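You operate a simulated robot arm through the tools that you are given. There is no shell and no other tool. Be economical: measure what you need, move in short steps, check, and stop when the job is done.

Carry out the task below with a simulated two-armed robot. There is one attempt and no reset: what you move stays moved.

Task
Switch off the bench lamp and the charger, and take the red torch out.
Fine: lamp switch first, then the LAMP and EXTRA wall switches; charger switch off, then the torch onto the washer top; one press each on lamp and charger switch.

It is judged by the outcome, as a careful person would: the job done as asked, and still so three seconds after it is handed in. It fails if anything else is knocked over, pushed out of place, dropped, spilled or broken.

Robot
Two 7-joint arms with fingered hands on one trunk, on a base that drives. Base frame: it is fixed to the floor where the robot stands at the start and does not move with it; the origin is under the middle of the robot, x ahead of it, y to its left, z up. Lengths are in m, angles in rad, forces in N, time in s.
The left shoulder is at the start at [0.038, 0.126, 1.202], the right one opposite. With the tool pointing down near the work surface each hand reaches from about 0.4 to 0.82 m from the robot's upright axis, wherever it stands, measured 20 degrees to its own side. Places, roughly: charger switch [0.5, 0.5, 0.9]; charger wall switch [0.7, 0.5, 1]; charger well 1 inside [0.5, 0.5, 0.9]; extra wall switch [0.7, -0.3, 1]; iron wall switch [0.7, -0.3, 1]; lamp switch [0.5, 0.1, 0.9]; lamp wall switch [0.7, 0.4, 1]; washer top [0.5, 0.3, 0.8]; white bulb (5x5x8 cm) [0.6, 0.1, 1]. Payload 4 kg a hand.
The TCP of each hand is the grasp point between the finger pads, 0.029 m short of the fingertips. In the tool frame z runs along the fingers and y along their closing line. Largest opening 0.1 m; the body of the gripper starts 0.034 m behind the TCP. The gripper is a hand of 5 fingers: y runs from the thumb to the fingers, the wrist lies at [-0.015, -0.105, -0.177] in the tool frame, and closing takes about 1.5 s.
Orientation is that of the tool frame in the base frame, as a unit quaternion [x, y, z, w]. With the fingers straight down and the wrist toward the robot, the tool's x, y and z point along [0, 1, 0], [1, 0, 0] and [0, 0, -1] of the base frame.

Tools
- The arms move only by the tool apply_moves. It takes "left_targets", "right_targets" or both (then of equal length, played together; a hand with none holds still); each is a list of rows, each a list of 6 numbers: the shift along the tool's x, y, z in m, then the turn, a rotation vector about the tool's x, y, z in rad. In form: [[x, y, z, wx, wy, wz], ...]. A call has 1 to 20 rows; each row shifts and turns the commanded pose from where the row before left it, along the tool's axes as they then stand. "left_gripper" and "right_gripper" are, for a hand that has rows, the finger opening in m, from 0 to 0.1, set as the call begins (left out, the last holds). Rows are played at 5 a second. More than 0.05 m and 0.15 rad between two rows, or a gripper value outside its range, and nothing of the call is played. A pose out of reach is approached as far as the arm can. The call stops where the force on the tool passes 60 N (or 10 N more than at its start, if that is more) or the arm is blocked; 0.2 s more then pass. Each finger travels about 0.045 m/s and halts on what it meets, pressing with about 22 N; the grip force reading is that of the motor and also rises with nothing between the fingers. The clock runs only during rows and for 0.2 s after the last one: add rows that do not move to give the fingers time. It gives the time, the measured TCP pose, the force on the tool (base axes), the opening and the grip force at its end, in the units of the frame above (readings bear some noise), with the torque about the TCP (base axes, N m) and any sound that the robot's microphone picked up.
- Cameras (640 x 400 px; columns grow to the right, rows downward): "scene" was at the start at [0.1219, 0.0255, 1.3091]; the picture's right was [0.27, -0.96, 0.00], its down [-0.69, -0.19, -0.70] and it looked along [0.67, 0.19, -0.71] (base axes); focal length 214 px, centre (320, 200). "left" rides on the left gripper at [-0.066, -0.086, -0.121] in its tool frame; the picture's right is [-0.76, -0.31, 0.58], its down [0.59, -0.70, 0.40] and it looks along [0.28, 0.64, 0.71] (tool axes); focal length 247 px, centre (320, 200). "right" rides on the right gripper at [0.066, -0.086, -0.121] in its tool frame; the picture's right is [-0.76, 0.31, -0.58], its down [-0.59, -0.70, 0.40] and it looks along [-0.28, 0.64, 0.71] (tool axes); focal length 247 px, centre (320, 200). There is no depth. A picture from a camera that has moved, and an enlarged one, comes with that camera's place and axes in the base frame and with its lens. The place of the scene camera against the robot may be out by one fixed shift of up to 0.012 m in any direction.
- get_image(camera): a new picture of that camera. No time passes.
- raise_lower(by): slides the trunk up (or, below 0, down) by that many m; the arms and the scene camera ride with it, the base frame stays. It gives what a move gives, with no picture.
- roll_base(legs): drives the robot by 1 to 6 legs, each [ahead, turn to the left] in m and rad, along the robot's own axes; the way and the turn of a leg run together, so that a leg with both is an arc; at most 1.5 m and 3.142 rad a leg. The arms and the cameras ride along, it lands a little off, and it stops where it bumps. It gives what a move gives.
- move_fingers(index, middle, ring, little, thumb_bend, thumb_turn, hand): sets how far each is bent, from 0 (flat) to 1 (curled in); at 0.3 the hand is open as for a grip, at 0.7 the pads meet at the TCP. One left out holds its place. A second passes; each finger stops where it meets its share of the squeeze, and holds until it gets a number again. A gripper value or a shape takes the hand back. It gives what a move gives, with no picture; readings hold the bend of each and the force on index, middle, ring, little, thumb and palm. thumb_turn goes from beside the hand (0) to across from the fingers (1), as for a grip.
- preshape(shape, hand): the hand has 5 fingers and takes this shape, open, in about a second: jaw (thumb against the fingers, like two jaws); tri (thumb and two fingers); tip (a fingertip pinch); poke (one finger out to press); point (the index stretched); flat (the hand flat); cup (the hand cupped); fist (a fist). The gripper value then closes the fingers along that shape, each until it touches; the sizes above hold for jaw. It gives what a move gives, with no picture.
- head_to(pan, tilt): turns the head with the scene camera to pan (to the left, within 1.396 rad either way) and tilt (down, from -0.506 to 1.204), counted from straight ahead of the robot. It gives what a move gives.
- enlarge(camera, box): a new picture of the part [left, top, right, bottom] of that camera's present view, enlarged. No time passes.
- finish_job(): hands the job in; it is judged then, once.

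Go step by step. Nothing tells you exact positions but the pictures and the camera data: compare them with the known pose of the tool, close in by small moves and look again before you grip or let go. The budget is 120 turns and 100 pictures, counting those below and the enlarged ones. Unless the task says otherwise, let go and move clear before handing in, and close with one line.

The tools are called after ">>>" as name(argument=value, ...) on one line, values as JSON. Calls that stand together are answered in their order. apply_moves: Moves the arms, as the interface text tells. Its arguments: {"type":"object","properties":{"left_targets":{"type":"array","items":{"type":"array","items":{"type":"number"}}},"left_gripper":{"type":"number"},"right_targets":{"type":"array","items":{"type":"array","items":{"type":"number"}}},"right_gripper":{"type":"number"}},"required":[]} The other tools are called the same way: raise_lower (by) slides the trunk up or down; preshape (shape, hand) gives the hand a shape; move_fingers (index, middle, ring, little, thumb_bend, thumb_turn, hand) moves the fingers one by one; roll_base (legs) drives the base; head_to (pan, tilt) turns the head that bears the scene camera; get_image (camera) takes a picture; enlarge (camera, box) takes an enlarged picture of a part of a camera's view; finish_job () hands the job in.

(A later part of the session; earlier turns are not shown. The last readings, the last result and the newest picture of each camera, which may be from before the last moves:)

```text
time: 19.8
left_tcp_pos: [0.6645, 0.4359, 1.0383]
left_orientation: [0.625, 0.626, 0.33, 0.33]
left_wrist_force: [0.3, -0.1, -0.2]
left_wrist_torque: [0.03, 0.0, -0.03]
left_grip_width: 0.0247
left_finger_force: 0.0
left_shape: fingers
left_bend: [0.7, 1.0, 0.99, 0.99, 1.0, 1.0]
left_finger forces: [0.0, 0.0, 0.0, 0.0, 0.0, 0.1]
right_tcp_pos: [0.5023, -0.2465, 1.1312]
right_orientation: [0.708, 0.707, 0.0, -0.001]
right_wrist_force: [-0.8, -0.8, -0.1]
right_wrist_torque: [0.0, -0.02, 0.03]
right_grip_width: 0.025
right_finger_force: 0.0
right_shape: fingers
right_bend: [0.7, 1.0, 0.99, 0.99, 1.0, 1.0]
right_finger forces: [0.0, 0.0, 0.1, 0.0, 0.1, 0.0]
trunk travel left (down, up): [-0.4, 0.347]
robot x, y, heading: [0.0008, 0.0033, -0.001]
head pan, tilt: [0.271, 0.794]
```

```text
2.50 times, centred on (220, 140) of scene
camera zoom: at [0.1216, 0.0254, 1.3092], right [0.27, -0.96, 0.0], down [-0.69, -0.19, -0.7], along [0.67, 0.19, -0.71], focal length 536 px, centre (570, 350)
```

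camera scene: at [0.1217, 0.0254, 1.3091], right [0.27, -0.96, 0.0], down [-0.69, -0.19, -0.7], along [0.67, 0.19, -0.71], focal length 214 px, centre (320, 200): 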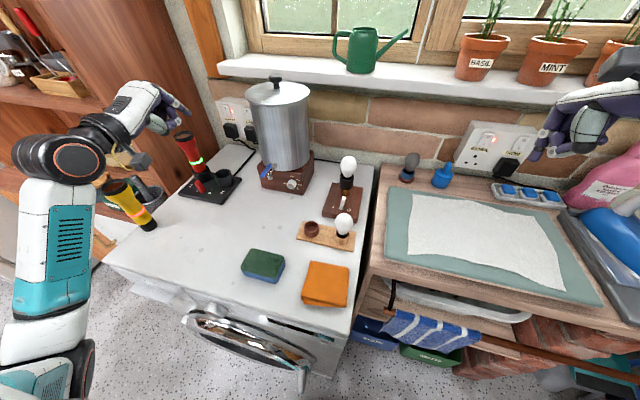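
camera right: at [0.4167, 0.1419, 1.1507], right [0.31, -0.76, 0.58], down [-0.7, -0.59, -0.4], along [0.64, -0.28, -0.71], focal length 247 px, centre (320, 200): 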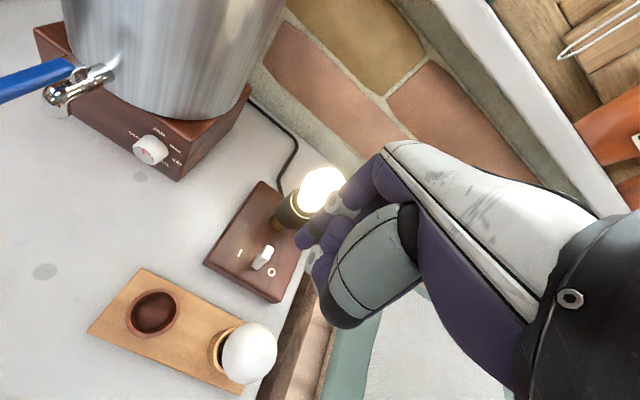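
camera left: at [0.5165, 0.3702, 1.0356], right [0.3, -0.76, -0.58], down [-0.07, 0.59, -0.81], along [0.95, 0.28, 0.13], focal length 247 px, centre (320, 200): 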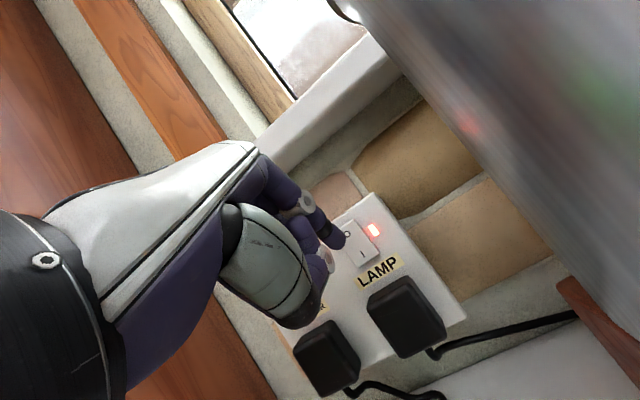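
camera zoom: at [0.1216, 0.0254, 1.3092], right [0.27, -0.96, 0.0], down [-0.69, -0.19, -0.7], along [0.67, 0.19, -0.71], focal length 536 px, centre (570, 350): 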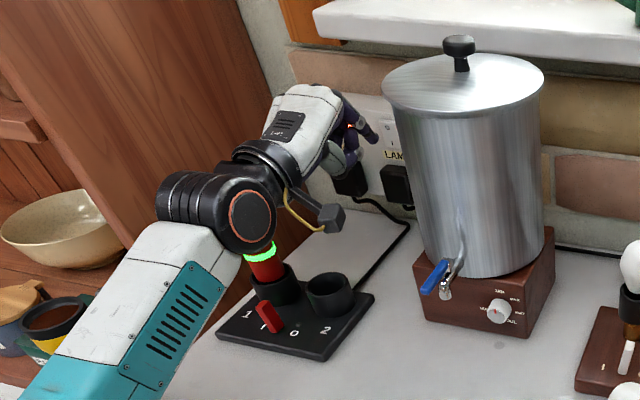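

The tip is lined up on the O end. I press forward in small steps.

>>> apply_moves(left_targets=[[0, 0.0085, 0.0124, 0, 0, 0], [0, 0.0085, 0.0124, 0, 0, 0], [0, 0.0034, 0.005, 0, 0, 0], [0, 0, 0, 0, 0, 0]])

>>> enlarge(camera="left", box=[260, 160, 460, 300])

```text
time: 20.8
left_tcp_pos: [0.6992, 0.4344, 1.0389]
left_orientation: [0.626, 0.625, 0.329, 0.33]
left_wrist_force: [-6.0, -0.4, 2.1]
left_wrist_torque: [-0.05, 0.04, -0.05]
left_grip_width: 0.0232
left_finger_force: 2.5
left_shape: fingers
left_bend: [0.71, 1.0, 0.99, 0.99, 1.0, 1.0]
left_finger forces: [6.1, 0.0, 0.1, 0.1, 0.1, 0.0]
right_tcp_pos: [0.4998, -0.2453, 1.1317]
right_orientation: [0.707, 0.707, 0.0, 0.0]
right_wrist_force: [0.1, 0.1, -0.1]
right_wrist_torque: [0.0, 0.0, 0.0]
right_grip_width: 0.025
right_finger_force: 0.1
right_shape: fingers
right_bend: [0.7, 1.0, 0.99, 0.99, 1.0, 1.0]
right_finger forces: [0.1, 0.0, 0.0, 0.0, 0.1, 0.0]
trunk travel left (down, up): [-0.4, 0.347]
robot x, y, heading: [-0.0005, 0.002, 0.001]
head pan, tilt: [0.271, 0.794]
heard: click
```

```text
2.86 times, centred on (360, 230) of left
camera zoom: at [0.5524, 0.3696, 1.0362], right [0.3, -0.76, -0.58], down [-0.07, 0.59, -0.81], along [0.95, 0.28, 0.13], focal length 706 px, centre (206, 114)
```

zoom: 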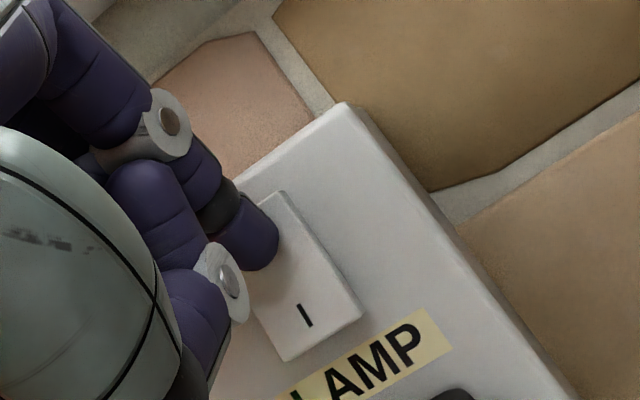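

Click, and the LAMP indicator is out. I back the left hand away and pitch the right hand forward toward EXTRA.

>>> apply_moves(left_targets=[[0, -0.0113, -0.0165, 0, 0, 0], [0, -0.0094, -0.042, 0, 0, 0], [0, -0.0094, -0.042, 0, 0, 0], [0, -0.0094, -0.042, 0, 0, 0], [0, -0.0094, -0.042, 0, 0, 0], [0, -0.0094, -0.042, 0, 0, 0], [0, 0, 0, 0, 0, 0], [0, 0, 0, 0, 0, 0]], right_targets=[[0, 0, 0, -0.1387, 0, 0], [0, 0, 0, -0.1387, 0, 0], [0, 0, 0, -0.1387, 0, 0], [0, 0, 0, -0.1387, 0, 0], [0, 0, 0, -0.1387, 0, 0], [0, 0, 0, -0.1387, 0, 0], [0, 0, 0, -0.1388, 0, 0], [0, 0, 0, 0, 0, 0]])

>>> get_image(camera="right")

>>> enlarge(camera="scene", box=[300, 140, 400, 240])

>>> enlarge(camera="left", box=[300, 200, 500, 360])

```text
time: 22.6
left_tcp_pos: [0.4803, 0.4352, 1.1165]
left_orientation: [0.626, 0.625, 0.329, 0.33]
left_wrist_force: [-0.1, 0.0, 0.2]
left_wrist_torque: [-0.02, 0.04, 0.01]
left_grip_width: 0.0249
left_finger_force: 0.0
left_shape: fingers
left_bend: [0.7, 1.0, 0.99, 0.99, 1.0, 1.0]
left_finger forces: [0.0, 0.0, 0.1, 0.0, 0.0, 0.0]
right_tcp_pos: [0.5002, -0.2477, 1.1307]
right_orientation: [0.626, 0.625, 0.33, 0.331]
right_wrist_force: [-0.4, 0.7, 0.1]
right_wrist_torque: [0.02, 0.03, 0.0]
right_grip_width: 0.0251
right_finger_force: 0.1
right_shape: fingers
right_bend: [0.7, 1.0, 0.99, 0.99, 1.0, 1.0]
right_finger forces: [0.0, 0.0, 0.0, 0.0, 0.1, 0.1]
trunk travel left (down, up): [-0.4, 0.347]
robot x, y, heading: [0.0016, -0.0006, 0.0]
head pan, tilt: [0.271, 0.794]
```

```text
63 pictures are left
camera right: at [0.353, -0.1802, 1.1274], right [-0.3, -0.76, 0.58], down [-0.07, -0.59, -0.81], along [0.95, -0.28, 0.13], focal length 247 px, centre (320, 200)
```

right: 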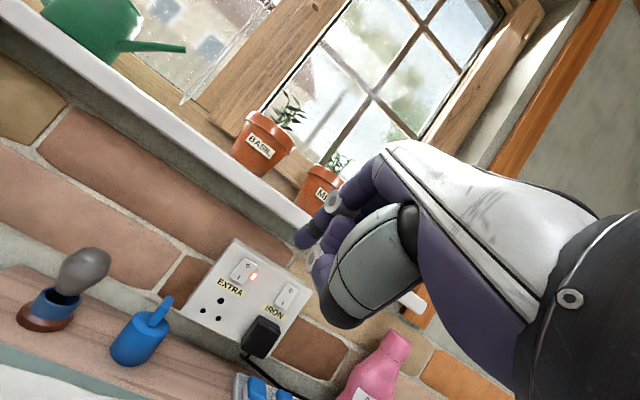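

```text
4.00 times, centred on (350, 190) of scene
camera zoom: at [0.1217, 0.0253, 1.3091], right [0.27, -0.96, 0.0], down [-0.69, -0.19, -0.7], along [0.67, 0.19, -0.71], focal length 858 px, centre (200, 240)
```

zoom: 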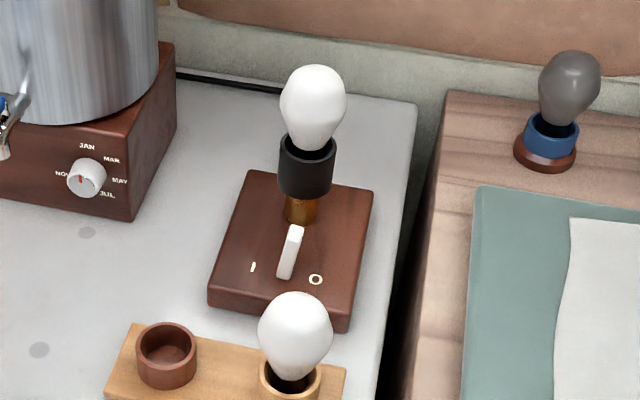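

```text
2.50 times, centred on (400, 280) of left
camera zoom: at [0.3332, 0.3702, 1.1154], right [0.3, -0.76, -0.58], down [-0.07, 0.59, -0.81], along [0.95, 0.28, 0.13], focal length 617 px, centre (120, 0)
```

zoom: 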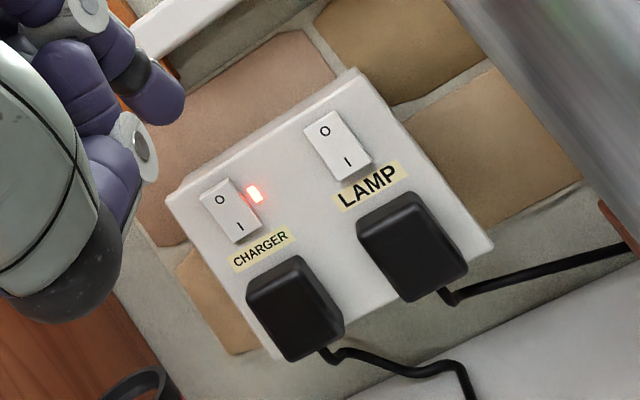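

The lamp toggle now leans to O and stays. I move the right index toward EXTRA, stopping short to re-measure.

>>> apply_moves(right_targets=[[-0.004, 0.0026, 0.0388, 0, 0, 0], [-0.004, 0.0026, 0.0388, 0, 0, 0], [-0.004, 0.0026, 0.0388, 0, 0, 0], [-0.004, 0.0026, 0.0388, 0, 0, 0], [0, 0, 0, 0, 0, 0]])

>>> get_image(camera="right")

>>> enlarge(camera="right", box=[210, 200, 350, 320])

```text
time: 23.8
left_tcp_pos: [0.4809, 0.4351, 1.118]
left_orientation: [0.626, 0.626, 0.329, 0.329]
left_wrist_force: [0.0, 0.3, -0.5]
left_wrist_torque: [0.03, 0.0, 0.0]
left_grip_width: 0.0247
left_finger_force: 0.0
left_shape: fingers
left_bend: [0.7, 1.0, 0.99, 0.99, 1.0, 1.0]
left_finger forces: [0.0, 0.0, 0.0, 0.0, 0.1, 0.0]
right_tcp_pos: [0.6323, -0.2623, 1.0514]
right_orientation: [0.626, 0.625, 0.329, 0.33]
right_wrist_force: [1.3, 0.0, 0.4]
right_wrist_torque: [-0.01, 0.03, 0.0]
right_grip_width: 0.025
right_finger_force: 0.3
right_shape: fingers
right_bend: [0.7, 1.0, 0.99, 0.99, 1.0, 1.0]
right_finger forces: [0.0, 0.0, 0.0, 0.1, 0.1, 0.1]
trunk travel left (down, up): [-0.4, 0.347]
robot x, y, heading: [-0.0004, -0.002, 0.002]
head pan, tilt: [0.271, 0.794]
```

```text
60 pictures are left
camera right: at [0.4866, -0.1958, 1.048], right [-0.3, -0.76, 0.58], down [-0.07, -0.59, -0.81], along [0.95, -0.28, 0.13], focal length 247 px, centre (320, 200)
```

right: 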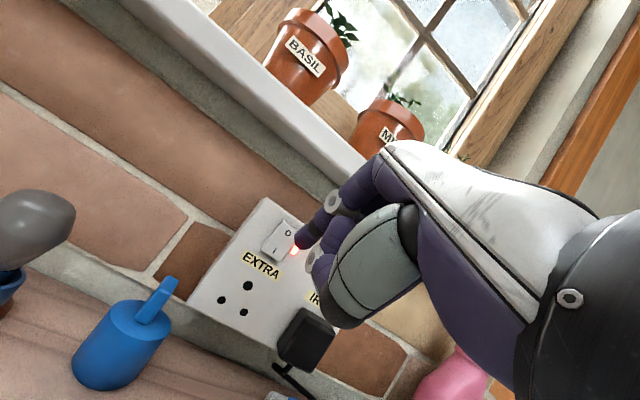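

```text
3.33 times, centred on (280, 260) of right
camera zoom: at [0.4866, -0.1958, 1.048], right [-0.3, -0.76, 0.58], down [-0.07, -0.59, -0.81], along [0.95, -0.28, 0.13], focal length 823 px, centre (453, 0)
```

zoom: 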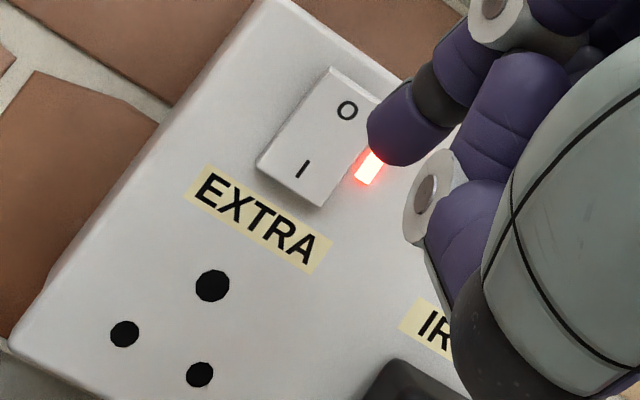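

EXTRA's O end is at about [0.735, -0.262, 1.034]. I align and press in small steps.

>>> apply_moves(right_targets=[[-0.0035, 0.0094, 0.0208, 0, 0, 0], [-0.0035, 0.0094, 0.0208, 0, 0, 0], [0, 0.0028, 0.0041, 0, 0, 0], [0, 0.0028, 0.0041, 0, 0, 0], [0, 0.0028, 0.0041, 0, 0, 0], [0, 0, 0, 0, 0, 0]])

>>> enlarge(camera="right", box=[230, 180, 370, 300])

```text
time: 25.2
left_tcp_pos: [0.4812, 0.4363, 1.117]
left_orientation: [0.626, 0.626, 0.33, 0.329]
left_wrist_force: [-0.1, 0.2, -0.9]
left_wrist_torque: [-0.01, 0.02, 0.0]
left_grip_width: 0.0248
left_finger_force: 0.1
left_shape: fingers
left_bend: [0.7, 1.0, 0.99, 0.99, 1.0, 1.0]
left_finger forces: [0.0, 0.0, 0.0, 0.0, 0.0, 0.0]
right_tcp_pos: [0.6936, -0.2696, 1.0429]
right_orientation: [0.626, 0.626, 0.33, 0.33]
right_wrist_force: [-0.5, -0.8, 0.0]
right_wrist_torque: [0.01, -0.02, 0.03]
right_grip_width: 0.025
right_finger_force: 0.1
right_shape: fingers
right_bend: [0.7, 1.0, 0.99, 0.99, 1.0, 1.0]
right_finger forces: [0.0, 0.0, 0.1, 0.0, 0.1, 0.0]
trunk travel left (down, up): [-0.4, 0.347]
robot x, y, heading: [-0.0033, 0.0044, 0.002]
head pan, tilt: [0.271, 0.794]
```

```text
3.33 times, centred on (300, 240) of right
camera zoom: at [0.5469, -0.2032, 1.0398], right [-0.3, -0.76, 0.58], down [-0.07, -0.59, -0.81], along [0.95, -0.28, 0.13], focal length 823 px, centre (387, 67)
```

zoom: 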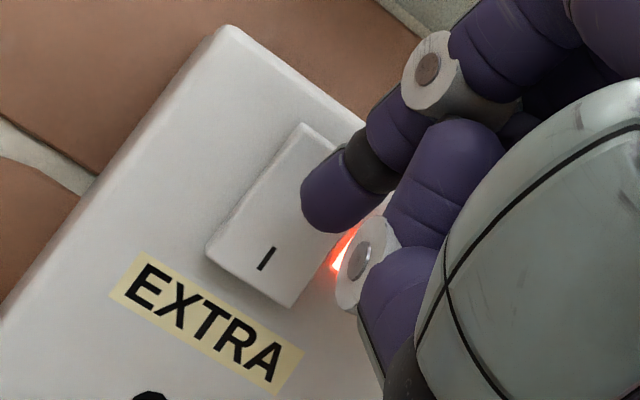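

No contact yet, with the tip over the O half. I shift slightly left and up and press on.

>>> apply_moves(right_targets=[[0.003, 0.0036, 0.0035, 0, 0, 0], [0, 0.0028, 0.0041, 0, 0, 0], [0, 0.0, 0.0, 0, 0, 0]])

>>> enlarge(camera="right", box=[230, 180, 370, 300])

```text
time: 26.0
left_tcp_pos: [0.4805, 0.4363, 1.1176]
left_orientation: [0.626, 0.625, 0.329, 0.33]
left_wrist_force: [0.0, 0.0, 0.2]
left_wrist_torque: [0.03, -0.02, -0.02]
left_grip_width: 0.0248
left_finger_force: 0.1
left_shape: fingers
left_bend: [0.7, 1.0, 0.99, 0.99, 1.0, 1.0]
left_finger forces: [0.0, 0.1, 0.0, 0.0, 0.0, 0.0]
right_tcp_pos: [0.7031, -0.2662, 1.0443]
right_orientation: [0.625, 0.625, 0.33, 0.331]
right_wrist_force: [-3.7, 0.0, 1.1]
right_wrist_torque: [0.02, 0.02, 0.05]
right_grip_width: 0.0234
right_finger_force: 2.2
right_shape: fingers
right_bend: [0.71, 1.0, 0.99, 0.99, 1.0, 1.0]
right_finger forces: [4.3, 0.0, 0.0, 0.0, 0.1, 0.0]
trunk travel left (down, up): [-0.4, 0.347]
robot x, y, heading: [-0.004, -0.0015, -0.001]
head pan, tilt: [0.271, 0.794]
heard: click
```

```text
3.33 times, centred on (300, 240) of right
camera zoom: at [0.556, -0.2001, 1.0412], right [-0.3, -0.76, 0.58], down [-0.07, -0.59, -0.81], along [0.95, -0.28, 0.13], focal length 823 px, centre (387, 67)
```

zoom: 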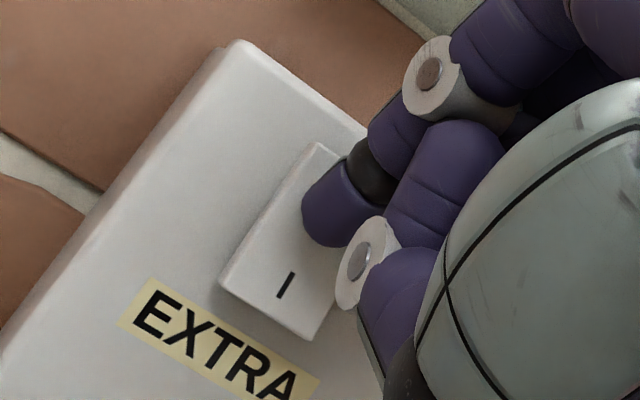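

EXTRA is off with a click. I withdraw the right hand and turn the left one to point down again, above the charger, for a close look.

>>> apply_moves(right_targets=[[0, -0.0113, -0.0165, 0, 0, 0], [0, -0.0127, -0.04, 0, 0, 0], [0, -0.0127, -0.04, 0, 0, 0], [0, -0.0127, -0.04, 0, 0, 0], [0, -0.0127, -0.04, 0, 0, 0], [0, -0.0127, -0.04, 0, 0, 0], [0, 0, 0, 0, 0, 0], [0, 0, 0, 0, 0, 0]], left_targets=[[0, -0.01, -0.02, 0, 0, 0], [0, 0, 0, 0.1242, 0, 0], [0, 0, 0, 0.1242, 0, 0], [0, 0, 0, 0.1242, 0, 0], [0, 0, 0, 0.1242, 0, 0], [0, 0, 0, 0.1242, 0, 0], [0.03, -0.005, 0.015, 0, 0, 0], [0.03, -0.005, 0.015, 0, 0, 0]])

>>> get_image(camera="left")

>>> get_image(camera="scene")

>>> enlarge(camera="scene", box=[430, 100, 570, 210])

```text
time: 27.8
left_tcp_pos: [0.4594, 0.4961, 1.0871]
left_orientation: [0.696, 0.697, 0.122, 0.121]
left_wrist_force: [0.4, 0.5, 0.7]
left_wrist_torque: [-0.01, 0.0, 0.01]
left_grip_width: 0.0251
left_finger_force: 0.0
left_shape: fingers
left_bend: [0.7, 1.0, 0.99, 0.99, 1.0, 1.0]
left_finger forces: [0.0, 0.0, 0.0, 0.0, 0.0, 0.0]
right_tcp_pos: [0.4833, -0.2675, 1.1036]
right_orientation: [0.625, 0.626, 0.33, 0.329]
right_wrist_force: [0.1, -0.9, -0.5]
right_wrist_torque: [-0.01, 0.01, 0.01]
right_grip_width: 0.025
right_finger_force: 0.1
right_shape: fingers
right_bend: [0.7, 1.0, 0.99, 0.99, 1.0, 1.0]
right_finger forces: [0.1, 0.0, 0.0, 0.0, 0.0, 0.0]
trunk travel left (down, up): [-0.4, 0.347]
robot x, y, heading: [-0.0019, 0.0007, -0.003]
head pan, tilt: [0.271, 0.794]
```

```text
56 pictures are left
camera left: at [0.3388, 0.4312, 1.1734], right [-0.09, -0.76, -0.65], down [-0.52, 0.59, -0.61], along [0.85, 0.28, -0.45], focal length 247 px, centre (320, 200)
```

left: 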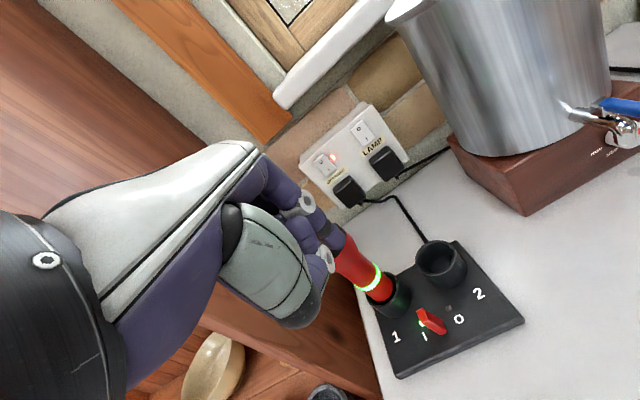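

```text
55 pictures are left
camera scene: at [0.122, 0.0257, 1.3091], right [0.27, -0.96, 0.0], down [-0.69, -0.19, -0.7], along [0.67, 0.19, -0.71], focal length 214 px, centre (320, 200)
```

scene: 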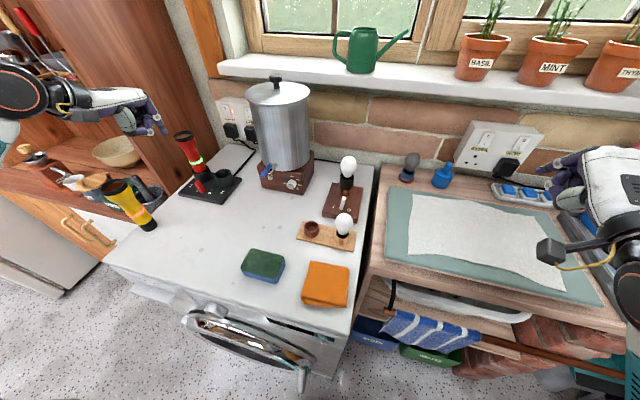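

```text
3.64 times, centred on (500, 155) of scene
camera zoom: at [0.122, 0.0257, 1.3091], right [0.27, -0.96, 0.0], down [-0.69, -0.19, -0.7], along [0.67, 0.19, -0.71], focal length 780 px, centre (-334, 364)
```

zoom: 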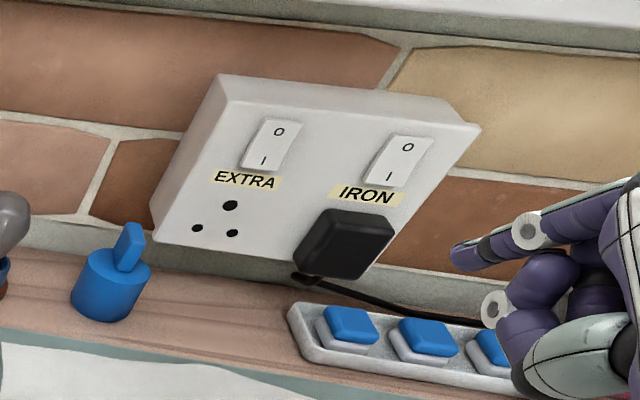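

Both wall switches are off. The charger paddle triangulates to about [0.488, 0.491, 0.894]; I zoom to see its shape.

>>> enlarge(camera="left", box=[340, 210, 540, 390])

>>> enlarge(camera="scene", box=[150, 110, 270, 220])

```text
2.22 times, centred on (440, 300) of left
camera zoom: at [0.3388, 0.4312, 1.1734], right [-0.09, -0.76, -0.65], down [-0.52, 0.59, -0.61], along [0.85, 0.28, -0.45], focal length 549 px, centre (53, -22)
```

zoom: 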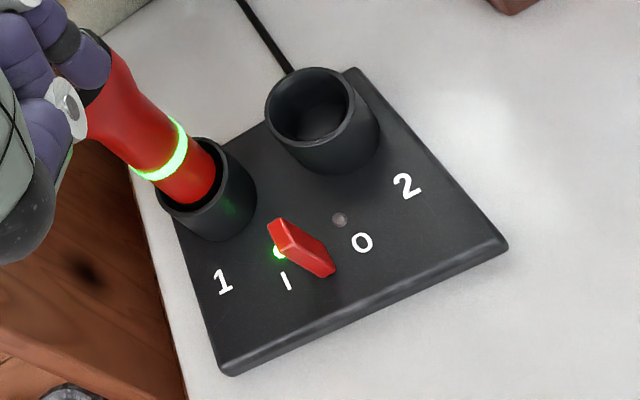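

```text
3.64 times, centred on (210, 165) of scene
camera zoom: at [0.122, 0.0257, 1.3091], right [0.27, -0.96, 0.0], down [-0.69, -0.19, -0.7], along [0.67, 0.19, -0.71], focal length 780 px, centre (720, 327)
```

zoom: 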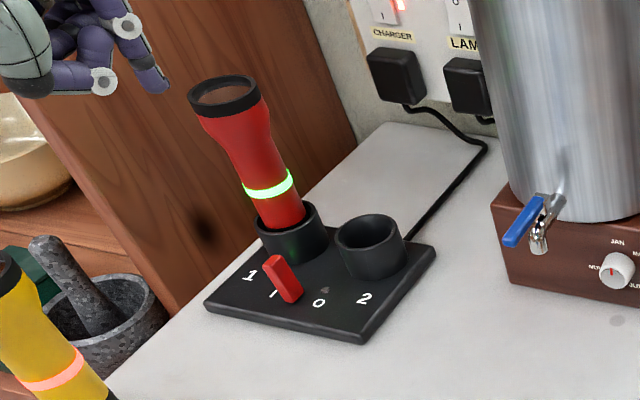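

The paddle stands upright, and the yellow torch stands near [0.335, 0.553], right where my forearm would pass. I yaw the hand so its wrist comes from the centre side, staying high, and look.

>>> apply_moves(left_targets=[[0, 0, 0, 0, 0.0497, -0.1361], [0, 0, 0, 0, 0.0497, -0.1361], [0, 0, 0, 0, 0.0497, -0.1361], [0, 0, 0, 0, 0.0497, -0.1361], [0, 0, 0, 0.1, 0, 0], [0.0232, 0.0294, 0.0075, 0, 0, 0], [0, 0, 0, 0, 0, 0]])

>>> head_to(pan=0.75, tilt=0.8)

>>> get_image(camera="scene")

>>> get_image(camera="left")

```text
time: 29.4
left_tcp_pos: [0.4714, 0.53, 1.0892]
left_orientation: [0.472, 0.873, 0.11, 0.058]
left_wrist_force: [-0.6, -0.6, 0.6]
left_wrist_torque: [-0.01, 0.01, -0.03]
left_grip_width: 0.0251
left_finger_force: 0.0
left_shape: fingers
left_bend: [0.7, 1.0, 0.99, 0.99, 1.0, 1.0]
left_finger forces: [0.0, 0.1, 0.0, 0.0, 0.0, 0.0]
right_tcp_pos: [0.4827, -0.2667, 1.1045]
right_orientation: [0.625, 0.625, 0.33, 0.33]
right_wrist_force: [0.3, -0.2, 0.2]
right_wrist_torque: [0.02, 0.0, -0.03]
right_grip_width: 0.0246
right_finger_force: 0.1
right_shape: fingers
right_bend: [0.7, 1.0, 0.99, 0.99, 1.0, 1.0]
right_finger forces: [0.0, 0.0, 0.0, 0.0, 0.0, 0.1]
trunk travel left (down, up): [-0.4, 0.347]
robot x, y, heading: [-0.0008, 0.0012, 0.002]
head pan, tilt: [0.271, 0.794]
```

```text
time: 30.3
left_tcp_pos: [0.4719, 0.5306, 1.0882]
left_orientation: [0.472, 0.873, 0.11, 0.058]
left_wrist_force: [-0.1, 0.8, 1.0]
left_wrist_torque: [0.03, -0.02, 0.0]
left_grip_width: 0.0247
left_finger_force: 0.0
left_shape: fingers
left_bend: [0.7, 1.0, 0.99, 0.99, 1.0, 1.0]
left_finger forces: [0.1, 0.0, 0.0, 0.0, 0.0, 0.1]
right_tcp_pos: [0.4825, -0.2663, 1.1041]
right_orientation: [0.626, 0.625, 0.33, 0.33]
right_wrist_force: [0.4, -0.2, 0.3]
right_wrist_torque: [0.0, -0.01, 0.0]
right_grip_width: 0.0249
right_finger_force: 0.0
right_shape: fingers
right_bend: [0.7, 1.0, 0.99, 0.99, 1.0, 1.0]
right_finger forces: [0.0, 0.0, 0.0, 0.0, 0.0, 0.0]
trunk travel left (down, up): [-0.4, 0.347]
robot x, y, heading: [-0.0015, 0.0034, -0.002]
head pan, tilt: [0.75, 0.799]
```

```text
51 pictures are left
camera scene: at [0.103, 0.0588, 1.3087], right [0.68, -0.73, 0.0], down [-0.53, -0.49, -0.7], along [0.51, 0.47, -0.72], focal length 214 px, centre (320, 200)
```

scene: 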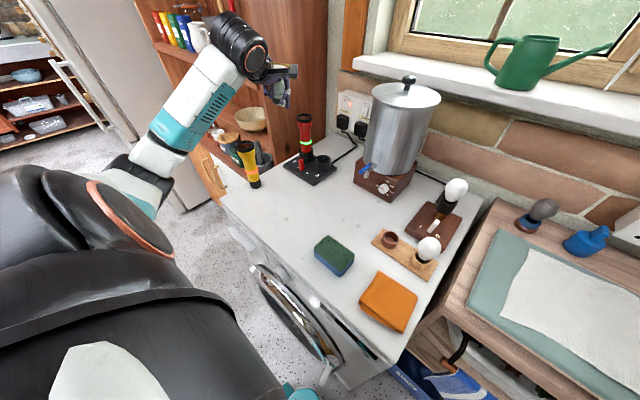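

```text
50 pictures are left
camera left: at [0.4139, 0.4141, 1.1849], right [0.28, -0.72, -0.64], down [-0.81, 0.17, -0.56], along [0.51, 0.67, -0.53], focal length 247 px, centre (320, 200)
```

left: 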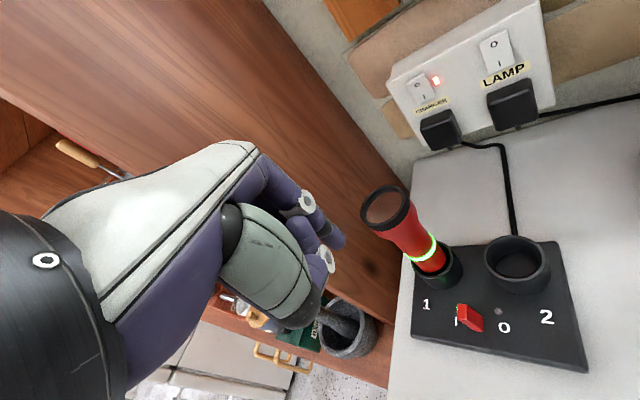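

The tip is to the left of the paddle with clearance from torch and well. I go straight down beside it.

>>> apply_moves(left_targets=[[0, -0.01, 0.0393, 0, 0, 0], [0, -0.01, 0.0393, 0, 0, 0], [0, -0.01, 0.0393, 0, 0, 0], [0, -0.0095, 0.0373, 0, 0, 0], [0, 0, 0, 0, 0, 0]])

>>> get_image(camera="left")

>>> enlarge(camera="scene", box=[140, 20, 360, 220])

```text
time: 31.5
left_tcp_pos: [0.474, 0.5308, 0.9276]
left_orientation: [0.472, 0.873, 0.109, 0.059]
left_wrist_force: [0.1, -0.5, 0.3]
left_wrist_torque: [0.0, -0.01, -0.03]
left_grip_width: 0.025
left_finger_force: 0.0
left_shape: fingers
left_bend: [0.7, 1.0, 0.99, 0.99, 1.0, 1.0]
left_finger forces: [0.1, 0.0, 0.0, 0.0, 0.0, 0.1]
right_tcp_pos: [0.4828, -0.2673, 1.1037]
right_orientation: [0.625, 0.625, 0.331, 0.33]
right_wrist_force: [0.4, 0.6, -0.2]
right_wrist_torque: [0.0, 0.0, 0.03]
right_grip_width: 0.0253
right_finger_force: 0.2
right_shape: fingers
right_bend: [0.7, 1.0, 0.99, 0.99, 1.0, 1.0]
right_finger forces: [0.0, 0.1, 0.1, 0.0, 0.0, 0.0]
trunk travel left (down, up): [-0.4, 0.347]
robot x, y, heading: [0.0023, -0.0002, 0.0]
head pan, tilt: [0.75, 0.799]
```

```text
49 pictures are left
camera left: at [0.4157, 0.4146, 1.0243], right [0.28, -0.72, -0.64], down [-0.81, 0.17, -0.56], along [0.51, 0.67, -0.53], focal length 247 px, centre (320, 200)
```

left: 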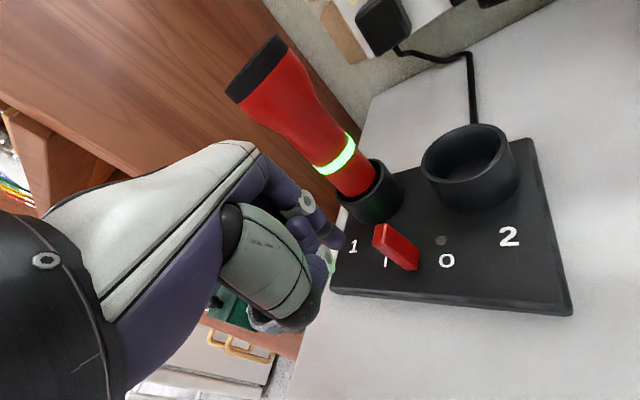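

```text
2.00 times, centred on (250, 120) of scene
camera zoom: at [0.1028, 0.0587, 1.3088], right [0.68, -0.73, 0.0], down [-0.52, -0.49, -0.7], along [0.51, 0.48, -0.72], focal length 429 px, centre (460, 360)
```

zoom: 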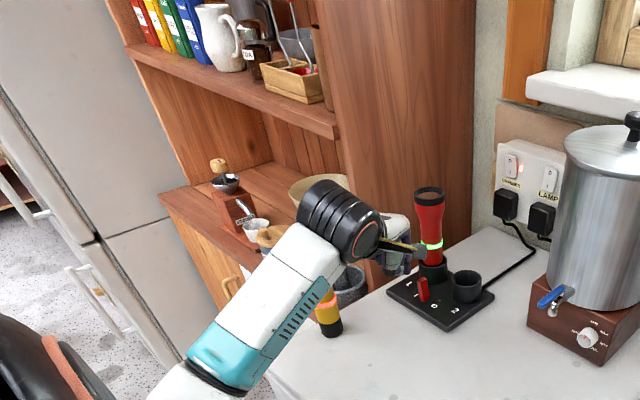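

I push the paddle to the right in small steps.

>>> apply_moves(left_targets=[[-0.0167, -0.0106, -0.0027, 0, 0, 0], [-0.0034, -0.0021, -0.0005, 0, 0, 0], [-0.0029, -0.0019, -0.0005, 0, 0, 0], [-0.0025, -0.0016, -0.0004, 0, 0, 0], [0, 0, 0, 0, 0, 0]])

>>> get_image(camera="left")

```text
time: 32.7
left_tcp_pos: [0.4726, 0.5007, 0.9279]
left_orientation: [0.472, 0.873, 0.11, 0.058]
left_wrist_force: [-1.0, 1.0, 0.4]
left_wrist_torque: [0.03, 0.01, 0.02]
left_grip_width: 0.025
left_finger_force: 0.4
left_shape: fingers
left_bend: [0.7, 1.0, 0.99, 0.99, 1.0, 1.0]
left_finger forces: [1.0, 0.0, 0.0, 0.0, 0.1, 0.0]
right_tcp_pos: [0.4827, -0.2661, 1.1045]
right_orientation: [0.626, 0.625, 0.33, 0.33]
right_wrist_force: [0.4, -0.2, 0.5]
right_wrist_torque: [0.02, -0.02, 0.02]
right_grip_width: 0.0249
right_finger_force: 0.2
right_shape: fingers
right_bend: [0.7, 1.0, 0.99, 0.99, 1.0, 1.0]
right_finger forces: [0.1, 0.1, 0.1, 0.0, 0.0, 0.1]
trunk travel left (down, up): [-0.4, 0.347]
robot x, y, heading: [-0.0027, -0.0013, 0.001]
head pan, tilt: [0.75, 0.799]
```

```text
47 pictures are left
camera left: at [0.4146, 0.3841, 1.0246], right [0.28, -0.72, -0.64], down [-0.81, 0.17, -0.56], along [0.51, 0.67, -0.53], focal length 247 px, centre (320, 200)
```

left: 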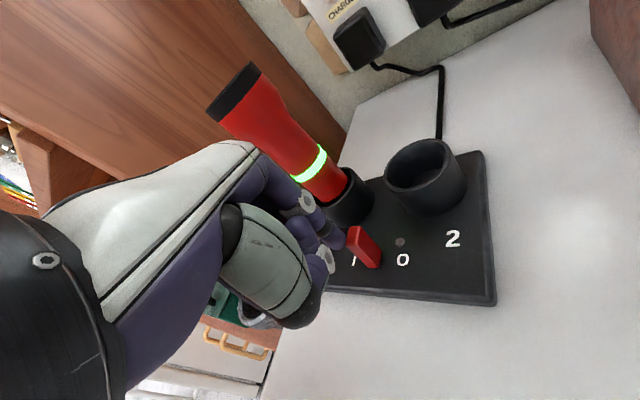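

Contact, but the ring is still green. I push a little further.

>>> apply_moves(left_targets=[[-0.0025, -0.0016, -0.0004, 0, 0, 0], [-0.0025, -0.0016, -0.0004, 0, 0, 0], [0, 0, 0, 0, 0, 0]])

>>> enlarge(camera="left", box=[240, 100, 480, 300])

```text
time: 33.5
left_tcp_pos: [0.4713, 0.4984, 0.9289]
left_orientation: [0.47, 0.874, 0.11, 0.058]
left_wrist_force: [-4.6, 18.5, 3.6]
left_wrist_torque: [0.42, 0.05, 0.27]
left_grip_width: 0.0259
left_finger_force: 9.3
left_shape: fingers
left_bend: [0.7, 1.0, 0.99, 0.99, 1.0, 1.0]
left_finger forces: [18.1, 0.0, 0.0, 0.0, 0.0, 0.1]
right_tcp_pos: [0.4824, -0.2649, 1.1059]
right_orientation: [0.626, 0.625, 0.329, 0.331]
right_wrist_force: [-0.2, -0.6, 0.5]
right_wrist_torque: [0.02, 0.01, 0.01]
right_grip_width: 0.0248
right_finger_force: 0.0
right_shape: fingers
right_bend: [0.7, 1.0, 0.99, 0.99, 1.0, 1.0]
right_finger forces: [0.0, 0.0, 0.0, 0.1, 0.0, 0.0]
trunk travel left (down, up): [-0.4, 0.347]
robot x, y, heading: [0.0022, -0.0019, 0.002]
head pan, tilt: [0.75, 0.799]
```

```text
2.00 times, centred on (360, 200) of left
camera zoom: at [0.4137, 0.3807, 1.0246], right [0.29, -0.72, -0.64], down [-0.81, 0.17, -0.56], along [0.51, 0.68, -0.53], focal length 494 px, centre (240, 200)
```

zoom: 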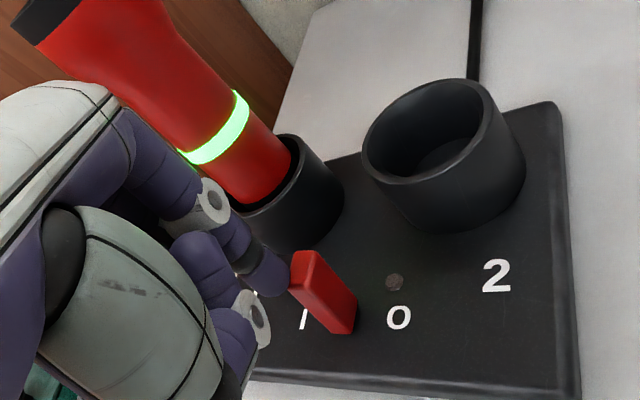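

The force jumped to 18 N, likely the paddle at its stop. I back off and look at the state.

>>> apply_moves(left_targets=[[0.005, 0.0032, 0.0008, 0, 0, 0], [0.0167, 0.0106, 0.0027, 0, 0, 0], [0.0084, 0.0053, 0.0014, 0, 0, 0], [0, 0, 0, 0, 0, 0]])

>>> enlarge(camera="left", box=[300, 100, 540, 300])

>>> enlarge(camera="scene", box=[230, 80, 370, 200])

```text
time: 34.5
left_tcp_pos: [0.4722, 0.5305, 0.9282]
left_orientation: [0.472, 0.873, 0.11, 0.059]
left_wrist_force: [-0.4, 0.1, 0.3]
left_wrist_torque: [0.01, 0.05, -0.01]
left_grip_width: 0.0249
left_finger_force: 0.1
left_shape: fingers
left_bend: [0.7, 1.0, 0.99, 0.99, 1.0, 1.0]
left_finger forces: [0.1, 0.0, 0.0, 0.0, 0.1, 0.1]
right_tcp_pos: [0.4832, -0.268, 1.1038]
right_orientation: [0.625, 0.625, 0.33, 0.33]
right_wrist_force: [-0.2, 0.3, 0.6]
right_wrist_torque: [-0.01, 0.0, -0.01]
right_grip_width: 0.0248
right_finger_force: 0.0
right_shape: fingers
right_bend: [0.7, 1.0, 0.99, 0.99, 1.0, 1.0]
right_finger forces: [0.0, 0.0, 0.1, 0.0, 0.1, 0.0]
trunk travel left (down, up): [-0.4, 0.347]
robot x, y, heading: [0.0012, -0.0039, -0.001]
head pan, tilt: [0.75, 0.799]
```

```text
2.00 times, centred on (420, 200) of left
camera zoom: at [0.4139, 0.4141, 1.0248], right [0.28, -0.72, -0.64], down [-0.81, 0.17, -0.56], along [0.51, 0.67, -0.53], focal length 494 px, centre (120, 200)
```

zoom: 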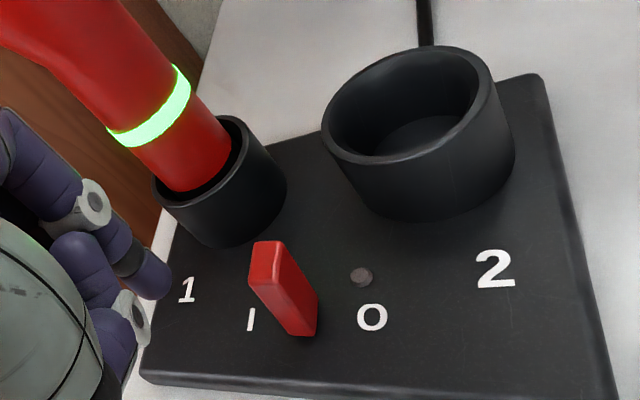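

```text
3.33 times, centred on (300, 140) of scene
camera zoom: at [0.1029, 0.0588, 1.3087], right [0.68, -0.73, 0.0], down [-0.52, -0.49, -0.7], along [0.51, 0.48, -0.72], focal length 715 px, centre (387, 400)
```

zoom: 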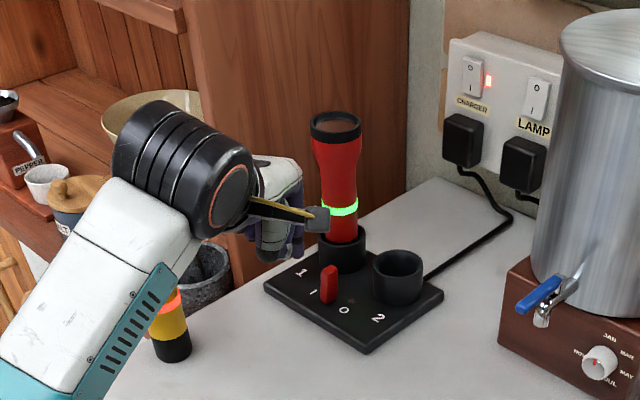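

The paddle top has shifted right while its base stayed, so it seems flipped to O. I raise the hand to see the LED by the wells.

>>> apply_moves(left_targets=[[0, 0.01, -0.0393, 0, 0, 0], [0, 0.01, -0.0393, 0, 0, 0], [0, 0.01, -0.0393, 0, 0, 0], [0, 0.01, -0.0393, 0, 0, 0], [0, 0.01, -0.0393, 0, 0, 0], [0, 0, 0, 0, 0, 0]])

>>> enlarge(camera="left", box=[360, 160, 600, 380])

>>> head_to(pan=0.5, tilt=0.8)

>>> enlarge(camera="scene", box=[200, 100, 360, 230])

```text
time: 35.9
left_tcp_pos: [0.4733, 0.5309, 1.133]
left_orientation: [0.472, 0.873, 0.109, 0.058]
left_wrist_force: [-0.3, 0.5, -0.5]
left_wrist_torque: [-0.01, -0.02, -0.01]
left_grip_width: 0.0248
left_finger_force: 0.0
left_shape: fingers
left_bend: [0.7, 1.0, 0.99, 0.99, 1.0, 1.0]
left_finger forces: [0.0, 0.0, 0.1, 0.0, 0.0, 0.0]
right_tcp_pos: [0.4835, -0.2659, 1.1034]
right_orientation: [0.625, 0.626, 0.33, 0.33]
right_wrist_force: [0.1, 0.4, -0.1]
right_wrist_torque: [-0.02, 0.0, 0.0]
right_grip_width: 0.0249
right_finger_force: 0.0
right_shape: fingers
right_bend: [0.7, 1.0, 0.99, 0.99, 1.0, 1.0]
right_finger forces: [0.0, 0.0, 0.1, 0.0, 0.1, 0.0]
trunk travel left (down, up): [-0.4, 0.347]
robot x, y, heading: [0.0008, -0.0031, 0.0]
head pan, tilt: [0.75, 0.799]
```

```text
1.82 times, centred on (480, 270) of left
camera zoom: at [0.4149, 0.4145, 1.2284], right [0.28, -0.72, -0.64], down [-0.81, 0.17, -0.56], along [0.51, 0.67, -0.53], focal length 449 px, centre (29, 73)
```

zoom: 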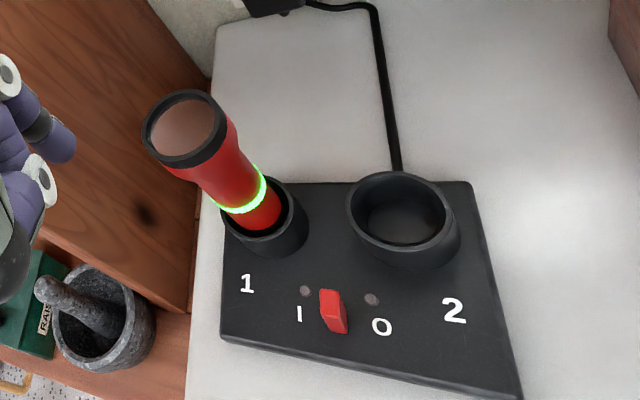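

```text
time: 36.7
left_tcp_pos: [0.4723, 0.531, 1.1329]
left_orientation: [0.472, 0.873, 0.11, 0.058]
left_wrist_force: [0.8, 0.3, 0.6]
left_wrist_torque: [-0.01, 0.0, -0.01]
left_grip_width: 0.0249
left_finger_force: 0.1
left_shape: fingers
left_bend: [0.7, 1.0, 0.99, 0.99, 1.0, 1.0]
left_finger forces: [0.1, 0.1, 0.1, 0.1, 0.0, 0.0]
right_tcp_pos: [0.482, -0.2663, 1.1034]
right_orientation: [0.626, 0.625, 0.329, 0.331]
right_wrist_force: [-0.4, -0.7, -0.4]
right_wrist_torque: [0.02, -0.02, -0.02]
right_grip_width: 0.0249
right_finger_force: 0.0
right_shape: fingers
right_bend: [0.7, 1.0, 0.99, 0.99, 1.0, 1.0]
right_finger forces: [0.0, 0.0, 0.0, 0.1, 0.1, 0.0]
trunk travel left (down, up): [-0.4, 0.347]
robot x, y, heading: [0.0007, 0.0014, 0.001]
head pan, tilt: [0.499, 0.799]
```

```text
3.08 times, centred on (280, 165) of scene
camera zoom: at [0.1147, 0.0425, 1.3087], right [0.48, -0.88, 0.0], down [-0.63, -0.34, -0.7], along [0.61, 0.33, -0.72], focal length 660 px, centre (443, 308)
```

zoom: 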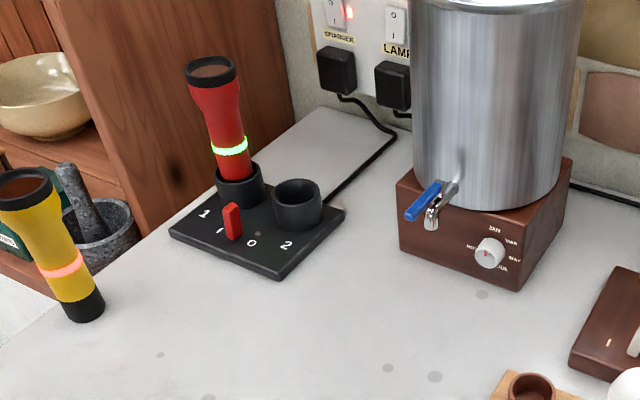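

The LED by well 1 is dark now, so the charger is off. The torch axis is near [0.549, 0.532], its top near z 1.015, with the cabinet panel about 5 cm to its left, so I turn the hand to grip with the thumb to the right and fingers to the left, pointing straight down.

>>> apply_moves(left_targets=[[-0.027, -0.0232, -0.0128, 0, 0, 0], [-0.027, -0.0232, -0.0128, 0, 0, 0], [-0.027, -0.0232, -0.0128, 0, 0, 0], [0, 0, 0, 0.125, 0, 0], [0, 0, 0, 0.125, 0, 0], [0, 0, 0, 0, 0, -0.1414], [0, 0, 0, 0, 0, -0.1414], [0, 0, 0, 0, 0, -0.1414], [0, 0, 0, 0, 0, -0.1414], [0, 0, 0, 0, 0, -0.1414], [0, 0, 0, 0, 0, -0.1414], [0, 0, 0, 0, 0, -0.1414], [0, 0, 0, 0, 0, 0]])

>>> preshape(shape="jaw", hand="left")

>>> get_image(camera="left")

>>> get_image(camera="scene")

```text
time: 39.5
left_tcp_pos: [0.4535, 0.4208, 1.1526]
left_orientation: [0.0, 1.0, 0.0, -0.001]
left_wrist_force: [1.0, 0.8, 0.0]
left_wrist_torque: [0.02, -0.01, 0.0]
left_grip_width: 0.0251
left_finger_force: 0.0
left_shape: fingers
left_bend: [0.7, 1.0, 0.99, 0.99, 1.0, 1.0]
left_finger forces: [0.1, 0.1, 0.0, 0.1, 0.1, 0.0]
right_tcp_pos: [0.4822, -0.2652, 1.1039]
right_orientation: [0.626, 0.626, 0.329, 0.329]
right_wrist_force: [0.3, -0.3, -0.5]
right_wrist_torque: [-0.02, 0.0, -0.01]
right_grip_width: 0.0249
right_finger_force: 0.1
right_shape: fingers
right_bend: [0.7, 1.0, 0.99, 0.99, 1.0, 1.0]
right_finger forces: [0.0, 0.0, 0.0, 0.0, 0.1, 0.0]
trunk travel left (down, up): [-0.4, 0.347]
robot x, y, heading: [-0.0034, -0.0022, -0.001]
head pan, tilt: [0.499, 0.799]
```

```text
time: 40.4
left_tcp_pos: [0.4535, 0.4201, 1.1526]
left_orientation: [0.002, 1.0, 0.0, -0.001]
left_wrist_force: [-0.4, -0.2, -0.5]
left_wrist_torque: [0.0, 0.01, 0.02]
left_grip_width: 0.1
left_finger_force: 0.0
left_shape: jaw
left_bend: [0.3, 0.3, 0.3, 0.3, 0.3, 0.98]
left_finger forces: [0.1, 0.2, 0.0, 0.0, 0.0, 0.0]
right_tcp_pos: [0.4824, -0.2674, 1.1034]
right_orientation: [0.625, 0.626, 0.331, 0.329]
right_wrist_force: [-0.1, 0.6, -0.8]
right_wrist_torque: [0.05, -0.01, 0.0]
right_grip_width: 0.0246
right_finger_force: 0.1
right_shape: fingers
right_bend: [0.7, 1.0, 0.99, 0.99, 1.0, 1.0]
right_finger forces: [0.0, 0.0, 0.1, 0.0, 0.1, 0.0]
trunk travel left (down, up): [-0.4, 0.347]
robot x, y, heading: [0.0, -0.0006, 0.002]
head pan, tilt: [0.499, 0.799]
```

```text
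41 pictures are left
camera left: at [0.5187, 0.3349, 1.2722], right [0.76, -0.31, -0.58], down [-0.59, -0.7, -0.4], along [-0.28, 0.64, -0.71], focal length 247 px, centre (320, 200)
```

left: 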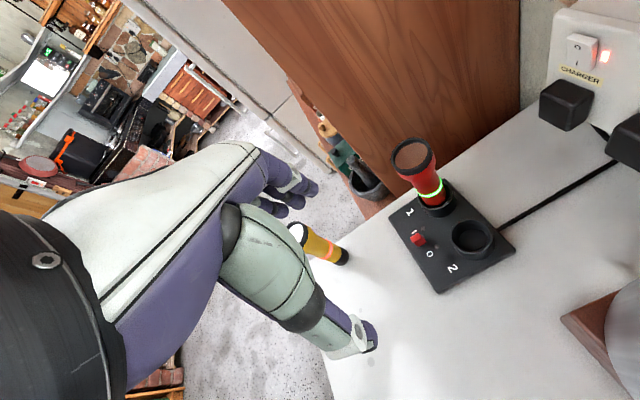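

```text
40 pictures are left
camera scene: at [0.1148, 0.0423, 1.3087], right [0.48, -0.88, 0.0], down [-0.63, -0.34, -0.7], along [0.61, 0.33, -0.72], focal length 214 px, centre (320, 200)
```

scene: 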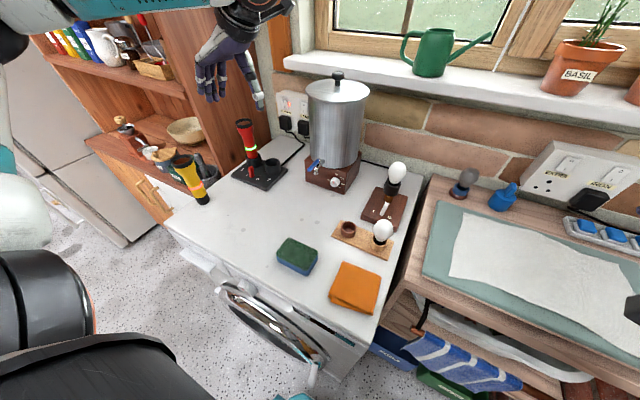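

The pose is reachable. I measure the torch's cap more precisely before choosing the opening.

>>> enlarge(camera="left", box=[350, 110, 530, 310])

```text
2.00 times, centred on (440, 210) of left
camera zoom: at [0.5187, 0.3349, 1.2722], right [0.76, -0.31, -0.58], down [-0.59, -0.7, -0.4], along [-0.28, 0.64, -0.71], focal length 494 px, centre (80, 180)
```

zoom: 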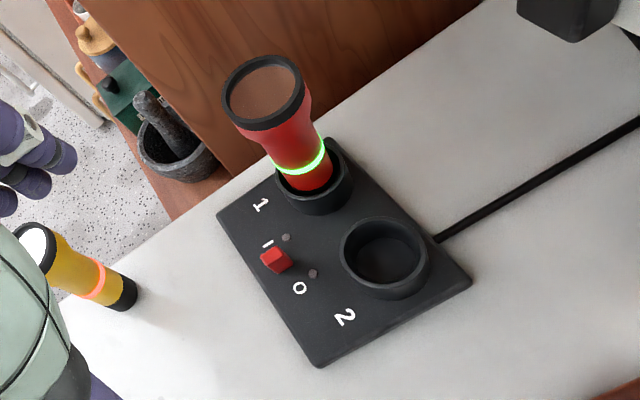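

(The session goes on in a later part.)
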